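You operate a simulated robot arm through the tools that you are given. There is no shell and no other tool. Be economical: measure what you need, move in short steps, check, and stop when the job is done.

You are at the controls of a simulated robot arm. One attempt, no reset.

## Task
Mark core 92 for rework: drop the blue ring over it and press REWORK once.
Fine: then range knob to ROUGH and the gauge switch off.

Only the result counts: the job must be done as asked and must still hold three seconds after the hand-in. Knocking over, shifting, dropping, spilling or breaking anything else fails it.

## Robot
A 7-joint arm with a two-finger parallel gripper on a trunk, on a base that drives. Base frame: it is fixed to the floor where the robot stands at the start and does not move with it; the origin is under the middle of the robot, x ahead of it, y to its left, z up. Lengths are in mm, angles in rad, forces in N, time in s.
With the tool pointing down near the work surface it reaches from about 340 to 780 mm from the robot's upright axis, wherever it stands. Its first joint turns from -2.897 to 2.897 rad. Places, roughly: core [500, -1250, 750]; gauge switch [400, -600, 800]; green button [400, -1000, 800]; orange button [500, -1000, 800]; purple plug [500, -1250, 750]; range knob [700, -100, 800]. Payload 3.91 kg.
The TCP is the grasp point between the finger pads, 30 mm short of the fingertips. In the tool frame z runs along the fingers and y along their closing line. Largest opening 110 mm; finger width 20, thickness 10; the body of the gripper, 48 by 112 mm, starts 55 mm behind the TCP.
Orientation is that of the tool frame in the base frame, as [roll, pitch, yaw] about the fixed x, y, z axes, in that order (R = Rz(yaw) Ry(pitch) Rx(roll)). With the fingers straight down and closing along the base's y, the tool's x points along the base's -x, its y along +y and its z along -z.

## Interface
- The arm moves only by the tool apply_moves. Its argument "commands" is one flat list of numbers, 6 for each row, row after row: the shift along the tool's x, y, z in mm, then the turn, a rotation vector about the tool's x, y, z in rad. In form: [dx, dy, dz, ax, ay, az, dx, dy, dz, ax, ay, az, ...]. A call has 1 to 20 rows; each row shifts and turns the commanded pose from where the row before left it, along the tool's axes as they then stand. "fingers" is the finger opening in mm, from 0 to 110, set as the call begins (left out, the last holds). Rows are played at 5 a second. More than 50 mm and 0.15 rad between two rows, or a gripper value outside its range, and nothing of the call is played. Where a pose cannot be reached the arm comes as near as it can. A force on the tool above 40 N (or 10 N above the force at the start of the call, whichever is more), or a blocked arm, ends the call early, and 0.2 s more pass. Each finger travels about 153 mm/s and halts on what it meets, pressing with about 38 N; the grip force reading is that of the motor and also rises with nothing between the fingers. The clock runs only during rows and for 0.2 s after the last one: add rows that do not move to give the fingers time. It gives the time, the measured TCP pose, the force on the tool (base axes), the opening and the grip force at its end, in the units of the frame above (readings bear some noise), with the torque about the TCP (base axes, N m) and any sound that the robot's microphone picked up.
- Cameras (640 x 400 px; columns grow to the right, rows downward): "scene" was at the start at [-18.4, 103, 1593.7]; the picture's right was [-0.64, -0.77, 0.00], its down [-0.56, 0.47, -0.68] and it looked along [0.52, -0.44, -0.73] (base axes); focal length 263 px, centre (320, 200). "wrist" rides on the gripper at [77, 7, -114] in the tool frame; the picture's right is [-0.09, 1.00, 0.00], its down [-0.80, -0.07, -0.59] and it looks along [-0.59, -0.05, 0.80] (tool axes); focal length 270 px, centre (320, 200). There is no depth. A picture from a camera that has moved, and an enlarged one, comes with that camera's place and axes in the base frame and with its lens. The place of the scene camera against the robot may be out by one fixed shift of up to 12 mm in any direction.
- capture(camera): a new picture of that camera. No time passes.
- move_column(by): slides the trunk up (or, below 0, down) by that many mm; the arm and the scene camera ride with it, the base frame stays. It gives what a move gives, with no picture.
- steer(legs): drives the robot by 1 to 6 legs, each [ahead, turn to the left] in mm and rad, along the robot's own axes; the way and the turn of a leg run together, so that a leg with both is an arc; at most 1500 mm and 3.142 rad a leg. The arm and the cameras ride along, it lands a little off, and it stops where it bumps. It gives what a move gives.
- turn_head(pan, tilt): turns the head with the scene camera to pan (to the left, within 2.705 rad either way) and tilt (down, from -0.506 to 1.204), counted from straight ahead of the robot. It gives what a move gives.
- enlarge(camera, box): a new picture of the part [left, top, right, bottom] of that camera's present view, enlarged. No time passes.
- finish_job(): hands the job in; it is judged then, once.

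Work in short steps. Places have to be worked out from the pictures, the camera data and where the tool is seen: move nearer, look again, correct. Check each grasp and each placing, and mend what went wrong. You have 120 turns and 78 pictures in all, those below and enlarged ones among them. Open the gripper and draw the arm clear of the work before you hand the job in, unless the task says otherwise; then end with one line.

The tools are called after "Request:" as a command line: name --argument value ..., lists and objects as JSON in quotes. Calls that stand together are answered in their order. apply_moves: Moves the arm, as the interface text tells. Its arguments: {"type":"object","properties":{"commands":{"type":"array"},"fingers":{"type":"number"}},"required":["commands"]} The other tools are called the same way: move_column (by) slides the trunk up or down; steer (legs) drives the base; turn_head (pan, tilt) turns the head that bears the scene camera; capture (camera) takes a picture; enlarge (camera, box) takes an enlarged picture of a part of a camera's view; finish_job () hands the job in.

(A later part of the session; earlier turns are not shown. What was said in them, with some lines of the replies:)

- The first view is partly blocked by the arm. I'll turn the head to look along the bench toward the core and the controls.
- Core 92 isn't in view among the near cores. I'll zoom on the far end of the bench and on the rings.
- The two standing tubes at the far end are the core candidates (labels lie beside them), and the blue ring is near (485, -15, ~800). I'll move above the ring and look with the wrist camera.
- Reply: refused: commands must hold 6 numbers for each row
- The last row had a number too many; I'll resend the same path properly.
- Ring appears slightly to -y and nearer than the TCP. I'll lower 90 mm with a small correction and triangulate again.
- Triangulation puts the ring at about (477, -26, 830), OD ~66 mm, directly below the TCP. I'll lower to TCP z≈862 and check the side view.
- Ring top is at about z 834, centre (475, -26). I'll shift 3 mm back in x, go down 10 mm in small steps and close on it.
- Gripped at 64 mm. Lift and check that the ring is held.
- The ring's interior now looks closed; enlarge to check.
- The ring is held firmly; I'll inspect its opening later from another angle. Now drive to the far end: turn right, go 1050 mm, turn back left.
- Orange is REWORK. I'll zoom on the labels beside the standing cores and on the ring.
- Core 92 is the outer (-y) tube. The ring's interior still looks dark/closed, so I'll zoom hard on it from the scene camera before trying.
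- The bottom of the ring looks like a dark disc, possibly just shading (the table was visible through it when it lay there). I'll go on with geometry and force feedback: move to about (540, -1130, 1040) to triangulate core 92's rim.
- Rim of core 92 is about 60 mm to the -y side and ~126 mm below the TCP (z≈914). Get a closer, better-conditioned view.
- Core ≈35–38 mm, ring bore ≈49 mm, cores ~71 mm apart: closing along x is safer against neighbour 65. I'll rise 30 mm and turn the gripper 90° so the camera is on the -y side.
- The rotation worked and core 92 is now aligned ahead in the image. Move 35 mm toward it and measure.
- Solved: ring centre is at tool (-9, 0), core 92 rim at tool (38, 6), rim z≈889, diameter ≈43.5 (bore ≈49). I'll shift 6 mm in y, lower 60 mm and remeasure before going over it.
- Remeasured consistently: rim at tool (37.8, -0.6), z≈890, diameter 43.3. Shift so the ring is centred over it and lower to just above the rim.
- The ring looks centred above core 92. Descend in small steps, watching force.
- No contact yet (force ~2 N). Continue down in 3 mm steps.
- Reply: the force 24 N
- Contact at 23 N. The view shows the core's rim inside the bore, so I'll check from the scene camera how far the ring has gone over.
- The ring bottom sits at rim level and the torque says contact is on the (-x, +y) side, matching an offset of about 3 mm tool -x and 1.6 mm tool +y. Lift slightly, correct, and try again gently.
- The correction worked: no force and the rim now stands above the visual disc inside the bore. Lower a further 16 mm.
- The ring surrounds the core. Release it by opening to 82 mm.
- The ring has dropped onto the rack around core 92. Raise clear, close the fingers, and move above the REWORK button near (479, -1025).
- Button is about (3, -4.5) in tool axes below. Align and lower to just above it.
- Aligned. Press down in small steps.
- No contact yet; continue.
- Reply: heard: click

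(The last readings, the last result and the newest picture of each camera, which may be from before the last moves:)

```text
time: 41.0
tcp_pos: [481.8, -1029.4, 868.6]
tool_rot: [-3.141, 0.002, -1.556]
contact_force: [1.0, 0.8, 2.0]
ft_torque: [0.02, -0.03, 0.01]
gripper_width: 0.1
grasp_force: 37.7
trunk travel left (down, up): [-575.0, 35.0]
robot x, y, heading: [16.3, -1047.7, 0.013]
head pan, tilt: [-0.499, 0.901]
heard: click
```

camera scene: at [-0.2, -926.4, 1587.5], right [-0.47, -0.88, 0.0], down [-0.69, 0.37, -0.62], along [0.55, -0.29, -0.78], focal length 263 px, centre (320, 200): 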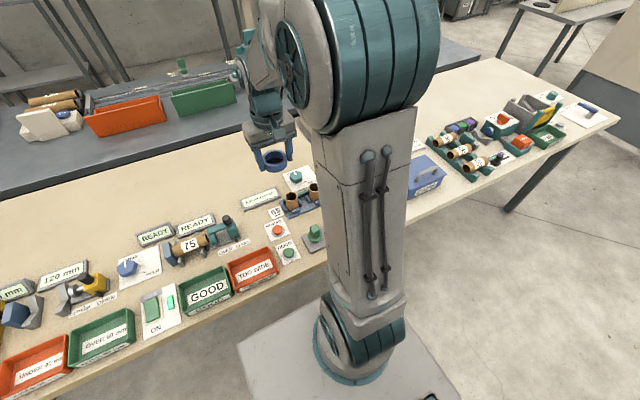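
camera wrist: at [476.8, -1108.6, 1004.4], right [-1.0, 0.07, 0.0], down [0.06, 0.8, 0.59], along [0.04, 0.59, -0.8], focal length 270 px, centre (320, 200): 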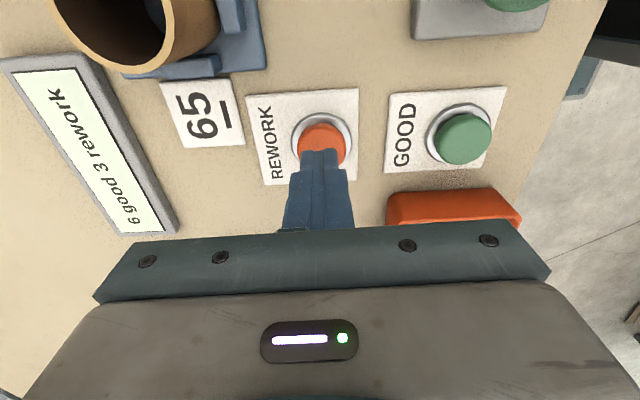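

A click was heard. Retreat and check the display.

Request:
apply_moves --commands '[0, 0, -30, 0, 0, 0, 0, 0, -45, 0, 0, 0, 0, 0, -45, 0, 0, 0, 0, 0, -40, 0, 0, 0]'

Request:
capture --camera "wrist"

```text
time: 42.0
tcp_pos: [480.7, -1029.9, 1030.7]
tool_rot: [-3.141, 0.0, -1.556]
contact_force: [-0.5, 0.0, 0.2]
ft_torque: [0.02, -0.03, 0.0]
gripper_width: 0.0
grasp_force: 37.4
trunk travel left (down, up): [-575.0, 35.0]
robot x, y, heading: [13.7, -1044.7, 0.023]
head pan, tilt: [-0.499, 0.901]
```

```text
37 pictures are left
camera wrist: at [475.6, -1107.5, 1143.9], right [-1.0, 0.07, 0.0], down [0.06, 0.8, 0.59], along [0.04, 0.59, -0.8], focal length 270 px, centre (320, 200)
```

wrist: 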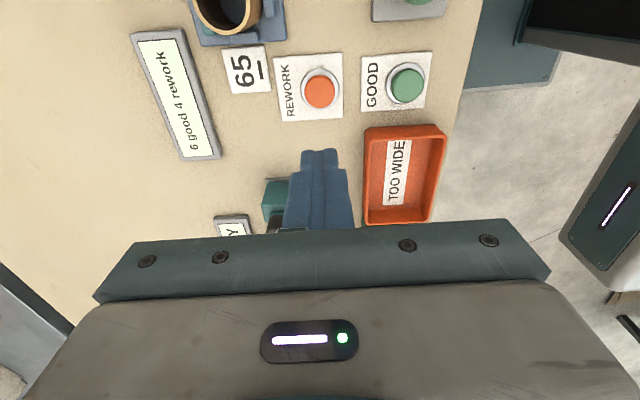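

Display now reads "4 rework". Raise the arm and drive back to around y≈-300, from where knob and gauge switch are both reachable.

Request:
apply_moves --commands '[0, 0, -40, 0, 0, 0, 0, 0, -40, 0, 0, 0, 0, 0, -40, 0, 0, 0]' --fingers 60

Request:
steer --legs '[[0, 1.571], [750, 0], [0, -1.588]]'

Request:
turn_head --pan 0.2 --tilt 0.8

Request:
capture --camera "scene"

Request:
capture --camera "wrist"

```text
time: 42.8
tcp_pos: [481.5, -1025.1, 1149.9]
tool_rot: [3.141, 0.001, -1.554]
contact_force: [-0.4, -0.2, -1.1]
ft_torque: [-0.02, 0.0, 0.01]
gripper_width: 60.3
grasp_force: 0.1
trunk travel left (down, up): [-575.0, 35.0]
robot x, y, heading: [13.3, -1045.0, 0.016]
head pan, tilt: [-0.499, 0.901]
```

```text
time: 54.7
tcp_pos: [454.7, -269.9, 1148.5]
tool_rot: [3.141, 0.001, -1.563]
contact_force: [-0.6, 0.2, -0.4]
ft_torque: [0.0, 0.02, -0.02]
gripper_width: 59.8
grasp_force: 0.0
trunk travel left (down, up): [-575.0, 35.0]
robot x, y, heading: [-13.7, -285.8, 0.004]
head pan, tilt: [-0.499, 0.901]
```

```text
time: 55.8
tcp_pos: [454.3, -269.8, 1148.6]
tool_rot: [-3.141, 0.0, -1.565]
contact_force: [0.2, 0.0, -0.3]
ft_torque: [0.01, 0.0, 0.02]
gripper_width: 60.1
grasp_force: 0.1
trunk travel left (down, up): [-575.0, 35.0]
robot x, y, heading: [-11.8, -285.5, 0.008]
head pan, tilt: [0.201, 0.799]
```

```text
36 pictures are left
camera scene: at [-14.8, -113.7, 1595.4], right [0.21, -0.98, 0.0], down [-0.7, -0.15, -0.7], along [0.68, 0.14, -0.72], focal length 263 px, centre (320, 200)
```

scene: 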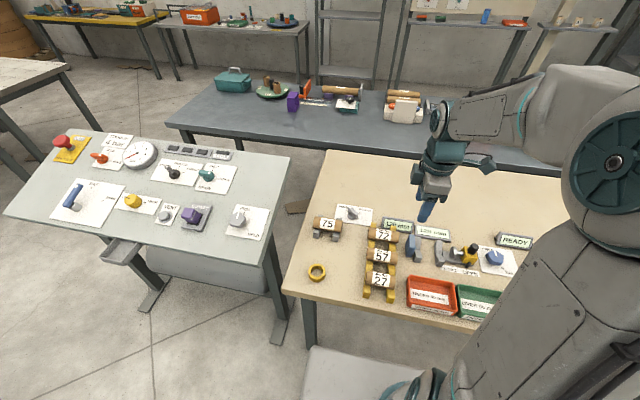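

```text
35 pictures are left
camera wrist: at [448.4, -347.4, 1262.7], right [-1.0, 0.08, 0.0], down [0.07, 0.8, 0.59], along [0.05, 0.59, -0.8], focal length 270 px, centre (320, 200)
```

wrist: 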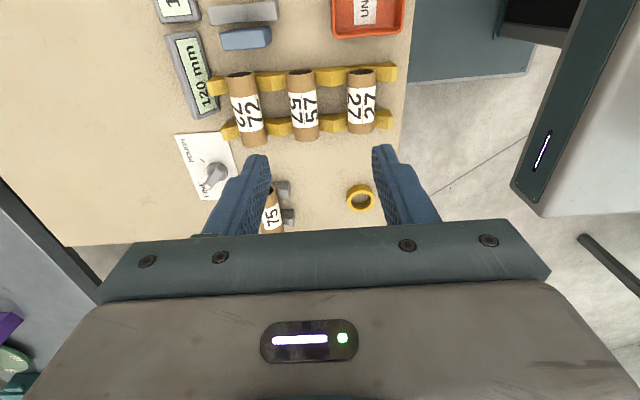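

Zoom on the knob to read its pointer direction and label marks.

Request:
enlarge --camera "wrist" --box '[160, 120, 260, 210]'

Request:
enlarge --camera "scene" --box '[320, 190, 400, 250]'

```text
4.44 times, centred on (210, 165) of wrist
camera zoom: at [448.4, -347.4, 1262.7], right [-1.0, 0.08, 0.0], down [0.07, 0.8, 0.59], along [0.05, 0.59, -0.8], focal length 1201 px, centre (809, 356)
```

zoom: 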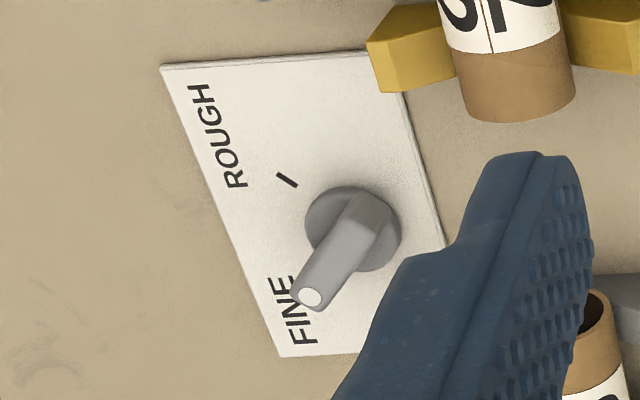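

```text
6.67 times, centred on (360, 220) of scene
camera zoom: at [-14.8, -113.7, 1595.4], right [0.21, -0.98, 0.0], down [-0.7, -0.15, -0.7], along [0.68, 0.14, -0.72], focal length 1755 px, centre (53, 67)
```

zoom: 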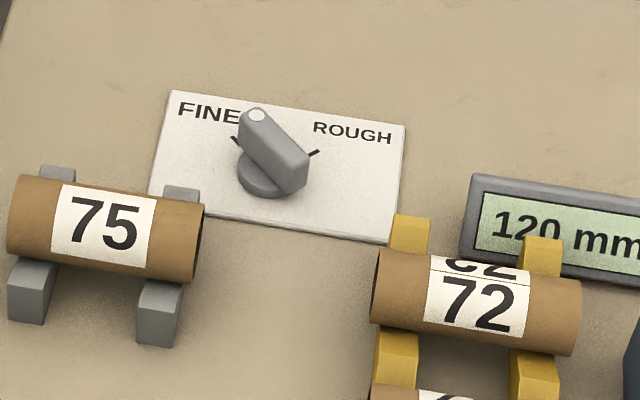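

Pointer is at FINE (about +42°), ROUGH tick at about -43°: a clockwise turn of ~87°. The knob axis is near (651, -103). Move above it, turn the gripper to straddle the handle, and check.

Request:
apply_moves --commands '[-27.7, -33, 0, 0, 0, 0, -27.7, -33, 0, 0, 0, 0, -27.7, -33, 0, 0, 0, 0, -27.7, -33, 0, 0, 0, 0, -27.7, -33, 0, 0, 0, 0, -27.7, -33, 0, 0, 0, 0, 0, 0, 31, 0, 0, 0.141, 0, 0, 31, 0, 0, 0.141, 0, 0, 31, 0, 0, 0.141, 0, 0, 31, 0, 0, 0.141, 0, 0, 31, 0, 0, 0.141, 0, 0, 31, 0, 0, 0.141, 0, 0, 0, 0, 0, 0]' --fingers 60

Request:
capture --camera "wrist"

```text
time: 58.5
tcp_pos: [650.4, -100.4, 963.2]
tool_rot: [-3.141, 0.0, -2.411]
contact_force: [-0.1, -0.2, 0.9]
ft_torque: [-0.03, -0.02, -0.01]
gripper_width: 60.0
grasp_force: 0.1
trunk travel left (down, up): [-575.0, 35.0]
robot x, y, heading: [-12.5, -287.6, 0.001]
head pan, tilt: [0.201, 0.799]
```

```text
32 pictures are left
camera wrist: at [588.9, -148.9, 1076.6], right [-0.6, 0.8, 0.0], down [0.64, 0.48, 0.59], along [0.48, 0.36, -0.8], focal length 270 px, centre (320, 200)
```

wrist: 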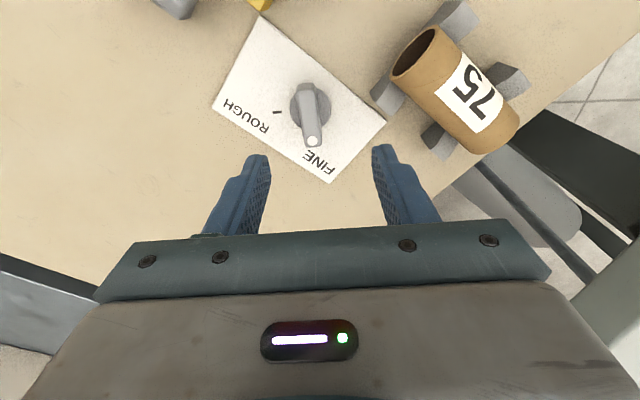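

Knob is at about tool (+7, -9) and its handle is ~5° rotated from the tool axis. Correct, lower 50 mm, and look closer.

Request:
apply_moves --commands '[7.4, -8.7, 25, 0, 0, 0, 0, 0, 25, 0, 0, 0.08, 0, 0, 0, 0, 0, 0]'

Request:
enlarge --camera "wrist" --box '[220, 60, 420, 200]'

```text
time: 59.4
tcp_pos: [651.0, -112.3, 913.9]
tool_rot: [-3.141, 0.001, -2.489]
contact_force: [0.5, 0.4, -0.3]
ft_torque: [-0.01, 0.01, -0.01]
gripper_width: 59.9
grasp_force: 0.0
trunk travel left (down, up): [-575.0, 35.0]
robot x, y, heading: [-12.7, -287.6, 0.002]
head pan, tilt: [0.201, 0.799]
```

```text
2.86 times, centred on (320, 130) of wrist
camera zoom: at [585.9, -155.1, 1027.5], right [-0.53, 0.85, 0.0], down [0.68, 0.43, 0.59], along [0.5, 0.32, -0.8], focal length 772 px, centre (320, 400)
```

zoom: 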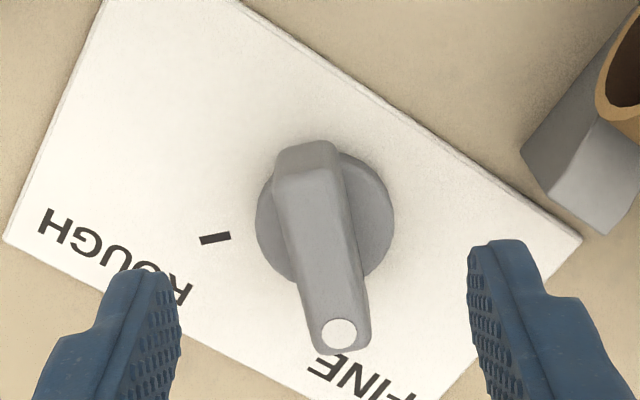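

Handle runs tool (20,-1) to (-29,2): axis near (-4,1), 4.5° off. Correct, lower 40 mm straddling the handle.

Request:
apply_moves --commands '[-4, 0.5, 0, 0, 0, -0.075, 0, 0, 20, 0, 0, 0, 0, 0, 20, 0, 0, 0, 0, 0, 0, 0, 0, 0]'

Request:
capture --camera "wrist"

Request:
enlarge --camera "scene" --box '[310, 170, 410, 250]'

```text
time: 60.4
tcp_pos: [654.1, -109.5, 872.9]
tool_rot: [3.14, -0.001, -2.416]
contact_force: [1.3, 0.6, -0.5]
ft_torque: [0.0, -0.01, 0.0]
gripper_width: 60.0
grasp_force: 0.1
trunk travel left (down, up): [-575.0, 35.0]
robot x, y, heading: [-15.4, -284.7, 0.008]
head pan, tilt: [0.201, 0.799]
```

```text
30 pictures are left
camera wrist: at [592.0, -157.2, 986.7], right [-0.6, 0.8, 0.0], down [0.65, 0.48, 0.59], along [0.48, 0.35, -0.8], focal length 270 px, centre (320, 200)
```

wrist: 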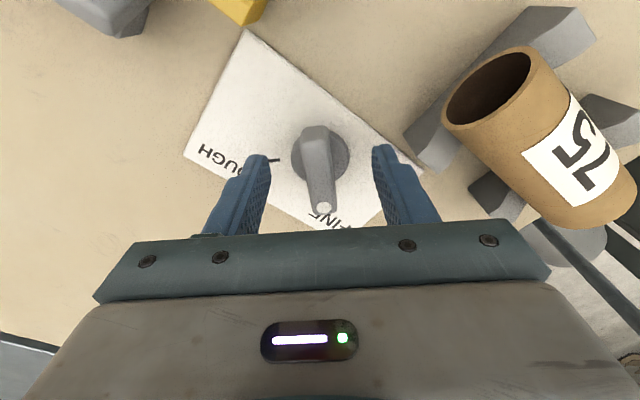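

```text
5.00 times, centred on (360, 210) of scene
camera zoom: at [-14.8, -113.5, 1595.4], right [0.21, -0.98, 0.0], down [-0.7, -0.15, -0.7], along [0.68, 0.14, -0.72], focal length 1316 px, centre (120, 150)
```

zoom: 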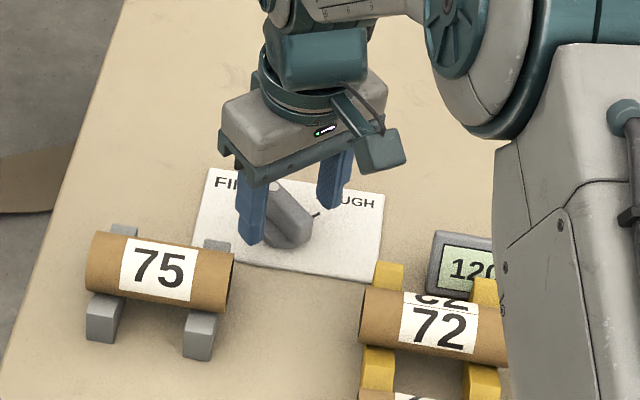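

Fingers straddle the handle. Lower 5 mm more and close.

Request:
apply_moves --commands '[0, 0, 3, 0, 0, 0, 0, 0, 2, 0, 0, 0]'

Request:
apply_moves --commands '[0, 0, 0, 0, 0, 0, 0, 0, 0, 0, 0, 0, 0, 0, 0, 0, 0, 0]' --fingers 10

Request:
enlarge --camera "wrist" --box '[220, 90, 420, 230]'

```text
time: 61.0
tcp_pos: [654.6, -109.3, 868.3]
tool_rot: [-3.142, 0.0, -2.416]
contact_force: [0.4, -0.1, 0.4]
ft_torque: [0.02, -0.02, 0.03]
gripper_width: 60.1
grasp_force: 0.0
trunk travel left (down, up): [-575.0, 35.0]
robot x, y, heading: [-16.0, -290.0, 0.009]
head pan, tilt: [0.201, 0.799]
```

```text
time: 61.8
tcp_pos: [655.1, -109.9, 868.3]
tool_rot: [-3.141, 0.0, -2.415]
contact_force: [0.0, -1.4, -1.6]
ft_torque: [0.13, -0.26, 0.05]
gripper_width: 15.8
grasp_force: 45.0
trunk travel left (down, up): [-575.0, 35.0]
robot x, y, heading: [-13.7, -286.7, 0.007]
head pan, tilt: [0.201, 0.799]
```

```text
2.86 times, centred on (320, 160) of wrist
camera zoom: at [592.2, -157.8, 981.2], right [-0.6, 0.8, 0.0], down [0.65, 0.48, 0.59], along [0.48, 0.35, -0.8], focal length 772 px, centre (320, 314)
```

zoom: 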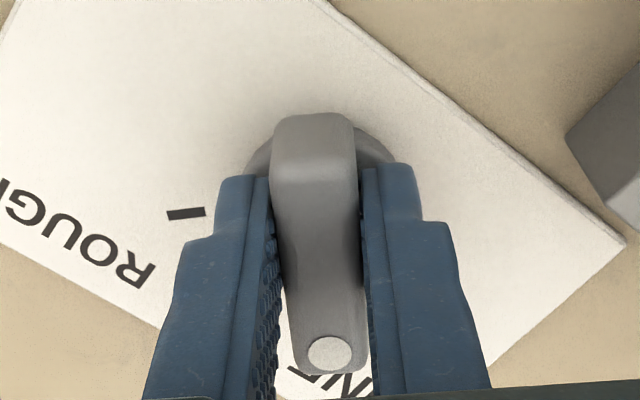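

Handle gripped (15.8 mm). Turn clockwise in two stages, watching forces.

Request:
apply_moves --commands '[0, 0, 0, 0, 0, 0.12, 0, 0, 0, 0, 0, 0.12, 0, 0, 0, 0, 0, 0.12, 0, 0, 0, 0, 0, 0.12, 0, 0, 0, 0, 0, 0.12, 0, 0, 0, 0, 0, 0.12]'

Request:
enlarge --camera "wrist" --box '[220, 90, 420, 230]'

```text
time: 63.1
tcp_pos: [651.7, -107.2, 868.0]
tool_rot: [-3.141, -0.003, -3.136]
contact_force: [-12.2, 17.2, -6.7]
ft_torque: [0.18, 0.45, 0.07]
gripper_width: 16.0
grasp_force: 44.9
trunk travel left (down, up): [-575.0, 35.0]
robot x, y, heading: [-12.7, -289.8, 0.006]
head pan, tilt: [0.201, 0.799]
```

```text
2.86 times, centred on (320, 160) of wrist
camera zoom: at [576.1, -101.6, 981.5], right [0.08, 1.0, 0.0], down [0.8, -0.07, 0.59], along [0.59, -0.05, -0.81], focal length 772 px, centre (320, 314)
```

zoom: 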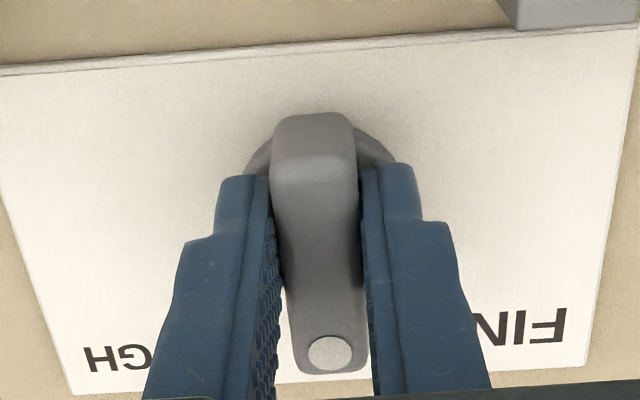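

The knob turns along; side force indicates the axis is a few mm toward (-x,+y). Shift to relieve and turn the rest.

Request:
apply_moves --commands '[3, 3, 0, 0, 0, 0, 0, 0, 0, 0, 0, 0.12, 0, 0, 0, 0, 0, 0.12, 0, 0, 0, 0, 0, 0.12, 0, 0, 0, 0, 0, 0.12, 0, 0, 0, 0, 0, 0.12, 0, 0, 0, 0, 0, 0.1]'

Request:
enlarge --camera "wrist" --box '[220, 90, 420, 230]'

```text
time: 64.8
tcp_pos: [654.0, -103.2, 866.7]
tool_rot: [3.139, 0.002, 2.447]
contact_force: [14.2, 28.1, -4.4]
ft_torque: [-0.18, -0.92, 0.17]
gripper_width: 15.7
grasp_force: 45.0
trunk travel left (down, up): [-575.0, 35.0]
robot x, y, heading: [-17.1, -285.8, 0.013]
head pan, tilt: [0.201, 0.799]
```

```text
2.86 times, centred on (320, 160) of wrist
camera zoom: at [599.0, -49.6, 981.2], right [0.71, 0.71, 0.0], down [0.57, -0.57, 0.6], along [0.42, -0.42, -0.8], focal length 772 px, centre (320, 314)
```

zoom: 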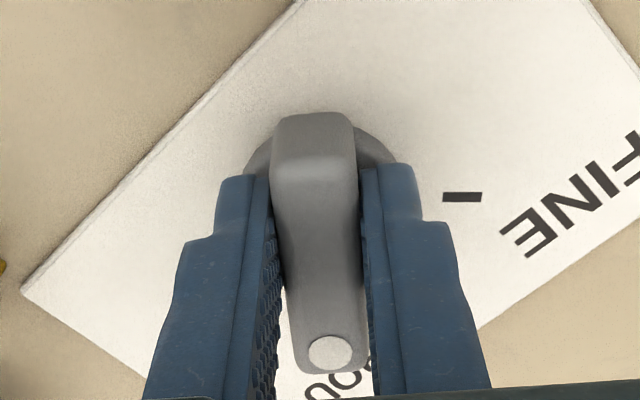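

The pointer now sits symmetric at the ROUGH mark (FINE tick mirrors where ROUGH's was). Relieve the side load before releasing.

Request:
apply_moves --commands '[0.5, 2, 0, 0, 0, 0, 0.5, 2, 0, 0, 0, 0, 0, 0, 0, 0, 0, 0]'

```text
time: 65.5
tcp_pos: [654.1, -102.9, 868.9]
tool_rot: [-3.14, 0.001, 2.446]
contact_force: [11.1, 20.7, 2.6]
ft_torque: [0.01, -0.95, 0.09]
gripper_width: 15.6
grasp_force: 45.0
trunk travel left (down, up): [-575.0, 35.0]
robot x, y, heading: [-14.0, -290.7, 0.011]
head pan, tilt: [0.201, 0.799]
```

Force fell only partly; shift more in the same direction.

Request:
apply_moves --commands '[0.5, 3, 0, 0, 0, 0, 0.5, 3, 0, 0, 0, 0, 0, 0, 0, 0, 0, 0]'

```text
time: 66.3
tcp_pos: [655.1, -102.8, 866.9]
tool_rot: [-3.134, 0.001, 2.444]
contact_force: [-12.8, -8.7, 3.1]
ft_torque: [0.18, -0.34, -0.12]
gripper_width: 15.9
grasp_force: 45.0
trunk travel left (down, up): [-575.0, 35.0]
robot x, y, heading: [-11.1, -287.8, 0.001]
head pan, tilt: [0.201, 0.799]
```

Slightly over; go back about 2 mm and then release.

Request:
apply_moves --commands '[0, -1.8, 0, 0, 0, 0, 0, 0, 0, 0, 0, 0]'

Request:
apply_moves --commands '[0, 0, 0, 0, 0, 0, 0, 0, 0, 0, 0, 0, 0, 0, 0, 0, 0, 0]' --fingers 45

Request:
apply_moves --commands '[0, 0, -20, 0, 0, 0, 0, 0, -40, 0, 0, 0, 0, 0, -40, 0, 0, 0, 0, 0, -40, 0, 0, 0]'

Request:
enlarge --camera "wrist" --box '[220, 20, 420, 160]'

```text
time: 67.0
tcp_pos: [655.1, -102.8, 868.3]
tool_rot: [-3.141, 0.001, 2.445]
contact_force: [-10.5, -16.6, -1.3]
ft_torque: [0.11, 0.35, -0.16]
gripper_width: 15.8
grasp_force: 45.3
trunk travel left (down, up): [-575.0, 35.0]
robot x, y, heading: [-14.5, -287.3, 0.007]
head pan, tilt: [0.201, 0.799]
```

```text
time: 67.8
tcp_pos: [655.3, -99.8, 868.3]
tool_rot: [-3.141, 0.001, 2.448]
contact_force: [-0.1, 0.8, -0.4]
ft_torque: [0.02, -0.02, 0.0]
gripper_width: 45.0
grasp_force: 0.0
trunk travel left (down, up): [-575.0, 35.0]
robot x, y, heading: [-8.8, -288.9, 0.006]
head pan, tilt: [0.201, 0.799]
```

```text
time: 68.8
tcp_pos: [655.1, -100.7, 1007.8]
tool_rot: [-3.141, -0.001, 2.447]
contact_force: [-1.0, -0.2, -0.6]
ft_torque: [0.0, 0.02, 0.0]
gripper_width: 45.0
grasp_force: 0.0
trunk travel left (down, up): [-575.0, 35.0]
robot x, y, heading: [-12.9, -285.6, 0.008]
head pan, tilt: [0.201, 0.799]
```

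```text
2.86 times, centred on (320, 90) of wrist
camera zoom: at [598.8, -47.2, 1122.0], right [0.71, 0.71, 0.0], down [0.57, -0.57, 0.59], along [0.42, -0.42, -0.8], focal length 772 px, centre (320, 514)
```

zoom: 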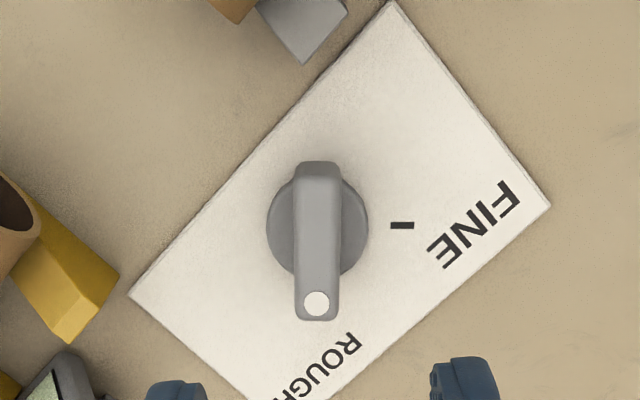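

Knob released. Check pointer versus ROUGH mark from the scene camera.

Request:
enlarge --camera "scene" --box '[330, 190, 390, 240]'

Request:
capture --camera "scene"

```text
8.00 times, centred on (360, 215) of scene
camera zoom: at [-15.2, -113.3, 1595.4], right [0.21, -0.98, 0.0], down [-0.7, -0.15, -0.7], along [0.68, 0.14, -0.72], focal length 2106 px, centre (0, 80)
```

zoom: 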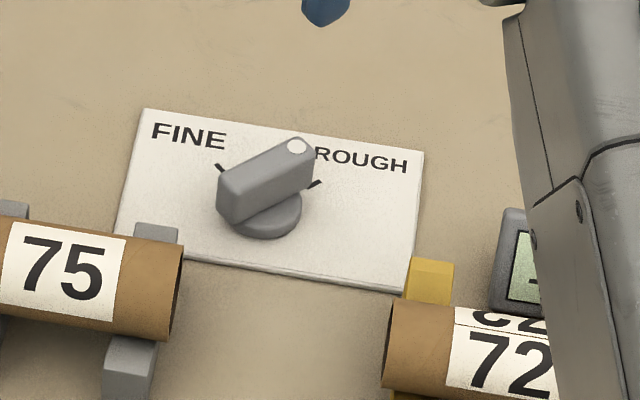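

```text
23 pictures are left
camera scene: at [-15.2, -113.3, 1595.4], right [0.21, -0.98, 0.0], down [-0.7, -0.15, -0.7], along [0.68, 0.14, -0.72], focal length 263 px, centre (320, 200)
```

scene: 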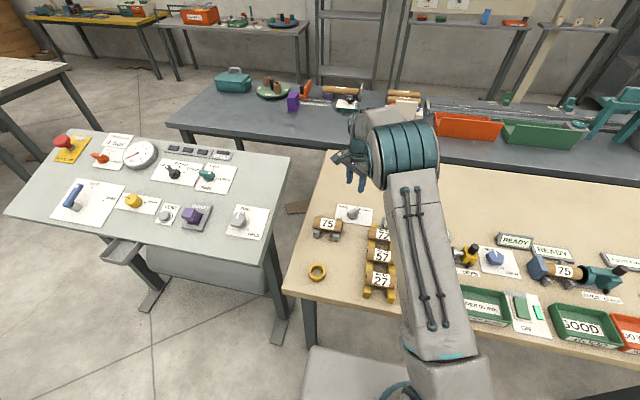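

Pointer lies at ROUGH within a couple of degrees. Now zoom on the gauge switch near (400, -600).

Request:
enlarge --camera "scene" --box '[480, 230, 600, 350]'

```text
3.33 times, centred on (540, 290) of scene
camera zoom: at [-15.2, -113.3, 1595.4], right [0.21, -0.98, 0.0], down [-0.7, -0.15, -0.7], along [0.68, 0.14, -0.72], focal length 877 px, centre (-413, -100)
```

zoom: 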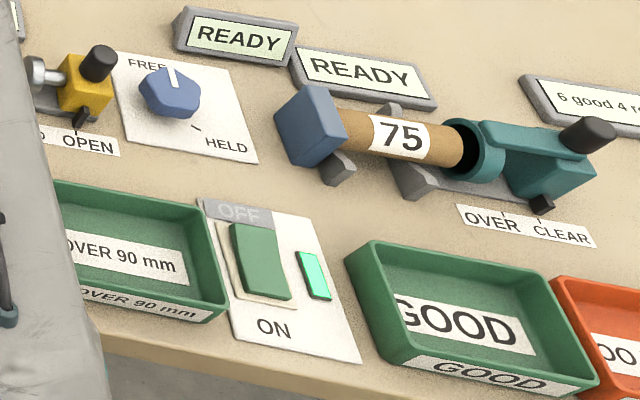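

Rocker: OFF end is the far (+x) end, around (418, -618). Close the fingers, travel above it and turn the tool back to yaw π.

Request:
apply_moves --commands '[-12.2, -45.8, 0, 0, 0, 0, -12.2, -45.8, 0, 0, 0, 0, -12.2, -45.8, 0, 0, 0, 0, -12.2, -45.8, 0, 0, 0, 0, -12.2, -45.8, 0, 0, 0, 0, -12.2, -45.8, 0, 0, 0, 0, -12.2, -45.8, 0, 0, 0, 0, -12.2, -45.8, 0, 0, 0, 0, -12.2, -45.8, 0, 0, 0, 0, -12.2, -45.8, 0, 0, 0, 0, -12.2, -45.8, 0, 0, 0, 0, -12.2, -45.8, 0, 0, 0, 0, 0, 0, 0, 0, 0, -0.139, 0, 0, 0, 0, 0, -0.139, 0, 0, 0, 0, 0, -0.139, 0, 0, 0, 0, 0, -0.139, 0, 0, 0, 0, 0, -0.139, 0, 0, 0, 0, 0, 0]' --fingers 0

Request:
capture --camera "wrist"

```text
time: 72.5
tcp_pos: [417.5, -615.0, 1007.0]
tool_rot: [-3.141, -0.001, -3.14]
contact_force: [0.5, -0.1, 0.0]
ft_torque: [-0.01, 0.02, -0.01]
gripper_width: 0.1
grasp_force: 37.6
trunk travel left (down, up): [-575.0, 35.0]
robot x, y, heading: [-11.6, -282.8, 0.009]
head pan, tilt: [0.201, 0.799]
```

```text
21 pictures are left
camera wrist: at [339.8, -610.5, 1121.0], right [0.09, 1.0, 0.0], down [0.8, -0.07, 0.59], along [0.59, -0.05, -0.8], focal length 270 px, centre (320, 200)
```

wrist: 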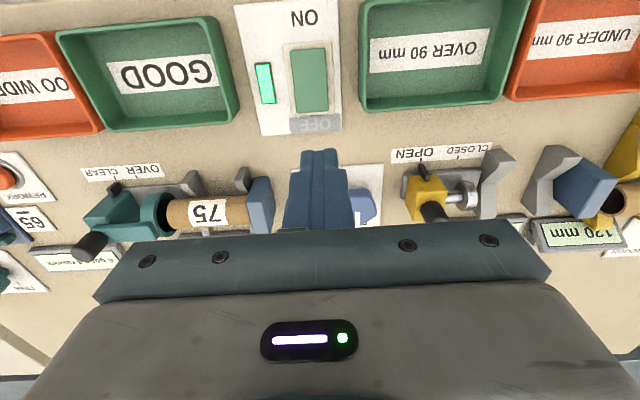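

OFF end is at about tool (-3, -9). Align and lower to TCP z≈892, then check.

Request:
apply_moves --commands '[-3, -9, 35, 0, 0, 0, 0, 0, 40, 0, 0, 0, 0, 0, 40, 0, 0, 0, 0, 0, 0, 0, 0, 0]'

Request:
capture --camera "wrist"

```text
time: 73.5
tcp_pos: [418.1, -622.3, 892.4]
tool_rot: [-3.14, 0.0, 3.141]
contact_force: [-0.4, 0.1, -0.2]
ft_torque: [0.03, -0.03, 0.02]
gripper_width: 0.0
grasp_force: 37.6
trunk travel left (down, up): [-575.0, 35.0]
robot x, y, heading: [-12.8, -284.8, 0.005]
head pan, tilt: [0.201, 0.799]
```

```text
20 pictures are left
camera wrist: at [341.6, -616.1, 1006.3], right [0.09, 1.0, 0.0], down [0.8, -0.07, 0.59], along [0.59, -0.05, -0.8], focal length 270 px, centre (320, 200)
```

wrist: 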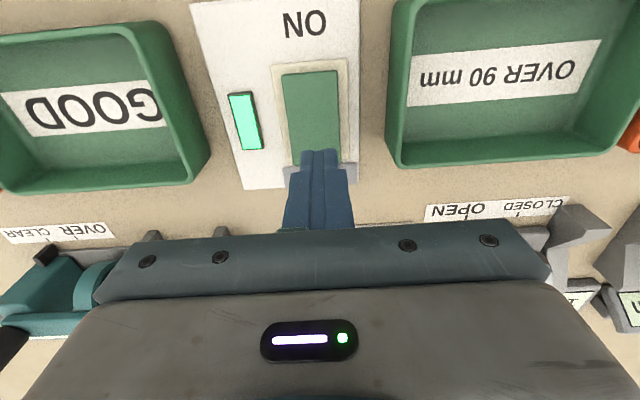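

Well placed; nudge (2,-2) and press down gently in small steps.

Request:
apply_moves --commands '[2, -2, 5, 0, 0, 0, 0, 0, 4, 0, 0, 0, 0, 0, 3, 0, 0, 0, 0, 0, 3, 0, 0, 0, 0, 0, 2, 0, 0, 0]'

```text
time: 74.8
tcp_pos: [417.5, -626.6, 874.8]
tool_rot: [-3.142, -0.002, 3.141]
contact_force: [0.2, -0.2, 0.1]
ft_torque: [0.03, 0.05, -0.06]
gripper_width: 0.0
grasp_force: 37.8
trunk travel left (down, up): [-575.0, 35.0]
robot x, y, heading: [-11.1, -288.1, 0.007]
head pan, tilt: [0.201, 0.799]
```

No contact yet; continue.

Request:
apply_moves --commands '[0, 0, 3, 0, 0, 0, 0, 0, 3, 0, 0, 0, 0, 0, 2, 0, 0, 0]'

```text
time: 75.5
tcp_pos: [417.3, -626.8, 867.9]
tool_rot: [-3.139, 0.001, -3.141]
contact_force: [0.6, 0.6, 5.0]
ft_torque: [-0.01, 0.06, 0.03]
gripper_width: 0.3
grasp_force: 37.9
trunk travel left (down, up): [-575.0, 35.0]
robot x, y, heading: [-12.4, -289.4, 0.011]
head pan, tilt: [0.201, 0.799]
heard: click
```

Click heard. Retreat and check the lamp and rocker.

Request:
apply_moves --commands '[0, 0, -20, 0, 0, 0, 0, 0, -40, 0, 0, 0, 0, 0, -40, 0, 0, 0, 0, 0, -40, 0, 0, 0, 0, 0, -40, 0, 0, 0, 0, 0, -40, 0, 0, 0]'

Request:
capture --camera "wrist"

```text
time: 77.0
tcp_pos: [416.6, -625.3, 1089.8]
tool_rot: [3.141, -0.001, -3.141]
contact_force: [0.3, -0.1, -0.4]
ft_torque: [-0.01, 0.01, 0.0]
gripper_width: 0.2
grasp_force: 38.2
trunk travel left (down, up): [-575.0, 35.0]
robot x, y, heading: [-13.6, -285.8, 0.007]
head pan, tilt: [0.201, 0.799]
```

```text
19 pictures are left
camera wrist: at [339.2, -619.7, 1202.9], right [0.09, 1.0, 0.0], down [0.8, -0.07, 0.59], along [0.59, -0.05, -0.8], focal length 270 px, centre (320, 200)
```

wrist: 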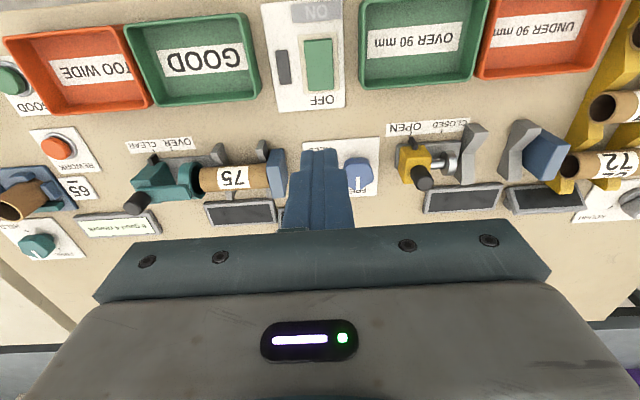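

Lamp and gauge displays are off. Open the gripper and take final verification views of ring and knob.

Request:
apply_moves --commands '[0, 0, -30, 0, 0, 0, 0, 0, -30, 0, 0, 0, 0, 0, 0, 0, 0, 0]' --fingers 110

Request:
turn_head --pan -0.2 --tilt 0.75

Request:
capture --camera "scene"

Request:
turn_head --pan -1.2 --tilt 0.75

Request:
capture --camera "scene"

```text
time: 77.8
tcp_pos: [415.0, -625.4, 1148.6]
tool_rot: [3.141, 0.0, -3.14]
contact_force: [0.4, -0.8, 0.1]
ft_torque: [0.0, 0.02, 0.0]
gripper_width: 110.3
grasp_force: 0.0
trunk travel left (down, up): [-575.0, 35.0]
robot x, y, heading: [-13.7, -282.7, 0.009]
head pan, tilt: [0.201, 0.799]
```

```text
time: 78.6
tcp_pos: [415.4, -625.9, 1147.3]
tool_rot: [-3.142, 0.0, -3.141]
contact_force: [-0.1, 0.2, 0.2]
ft_torque: [0.02, 0.01, 0.0]
gripper_width: 109.9
grasp_force: 0.0
trunk travel left (down, up): [-575.0, 35.0]
robot x, y, heading: [-14.8, -286.9, 0.012]
head pan, tilt: [-0.201, 0.75]
```

```text
18 pictures are left
camera scene: at [-12.5, -145.9, 1599.4], right [-0.19, -0.98, 0.0], down [-0.67, 0.13, -0.73], along [0.72, -0.14, -0.68], focal length 263 px, centre (320, 200)
```

scene: 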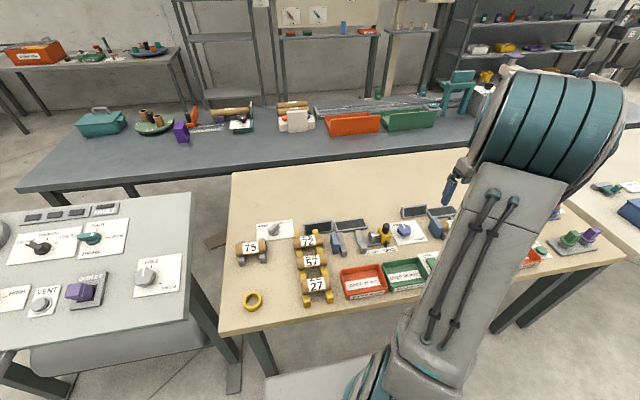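

```text
time: 79.9
tcp_pos: [414.1, -624.0, 1147.0]
tool_rot: [3.141, 0.0, 3.142]
contact_force: [-0.3, 0.2, 0.2]
ft_torque: [0.01, -0.01, -0.03]
gripper_width: 110.2
grasp_force: 0.1
trunk travel left (down, up): [-575.0, 35.0]
robot x, y, heading: [-16.9, -285.9, 0.008]
head pan, tilt: [-1.201, 0.75]
```

```text
17 pictures are left
camera scene: at [-63.2, -207.1, 1599.4], right [-0.93, -0.37, 0.0], down [-0.25, 0.63, -0.73], along [0.27, -0.68, -0.68], focal length 263 px, centre (320, 200)
```

scene: 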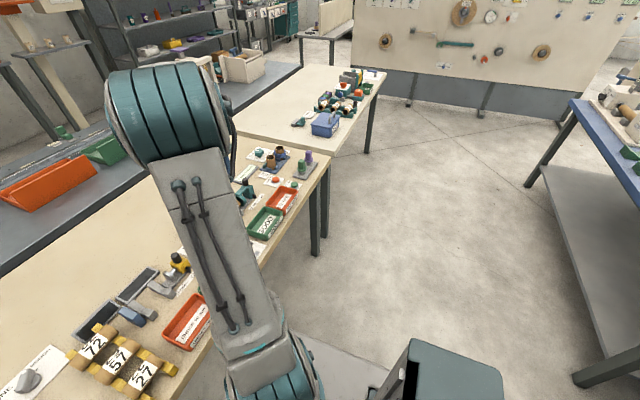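

Final zoom on the ring/core and on the knob.

Request:
enlarge --camera "scene" --box '[240, 135, 320, 190]'

Request:
enlarge --camera "scene" --box '[0, 320, 100, 400]'

```text
7.27 times, centred on (280, 162) of scene
camera zoom: at [-63.2, -207.1, 1599.4], right [-0.93, -0.37, 0.0], down [-0.25, 0.63, -0.73], along [0.27, -0.68, -0.68], focal length 1914 px, centre (611, 473)
```

zoom: 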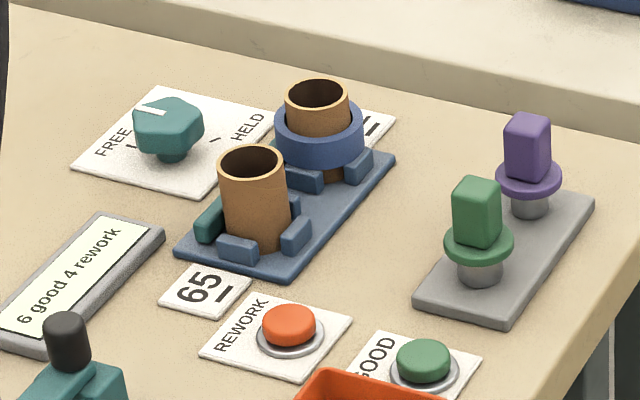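

```text
5.00 times, centred on (50, 360) of scene
camera zoom: at [-63.2, -207.1, 1599.4], right [-0.93, -0.37, 0.0], down [-0.25, 0.63, -0.73], along [0.27, -0.68, -0.68], focal length 1316 px, centre (1670, -600)
```

zoom: 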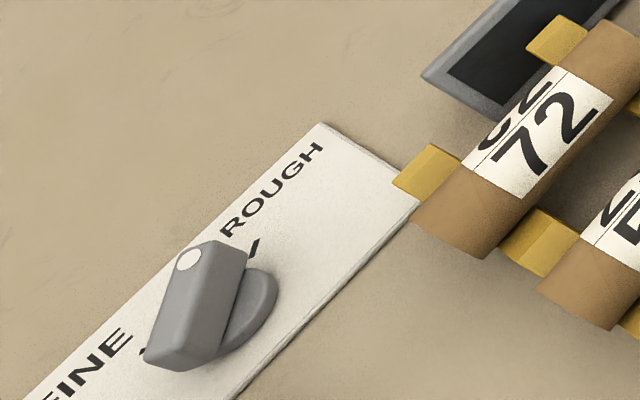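

All goals are confirmed: ring on core 92, "4 rework" on the display, knob mirrored onto ROUGH, gauge off. The arm is clear with the gripper open, so I'm handing in.

Request:
finish_job

```text
The job is handed in.
```

The blue ring is over core 92 and REWORK was pressed once (the display went from 3 to 4 rework). The range knob is at ROUGH, within a few degrees of the mark, and the gauge switch is off; I have handed the job in.
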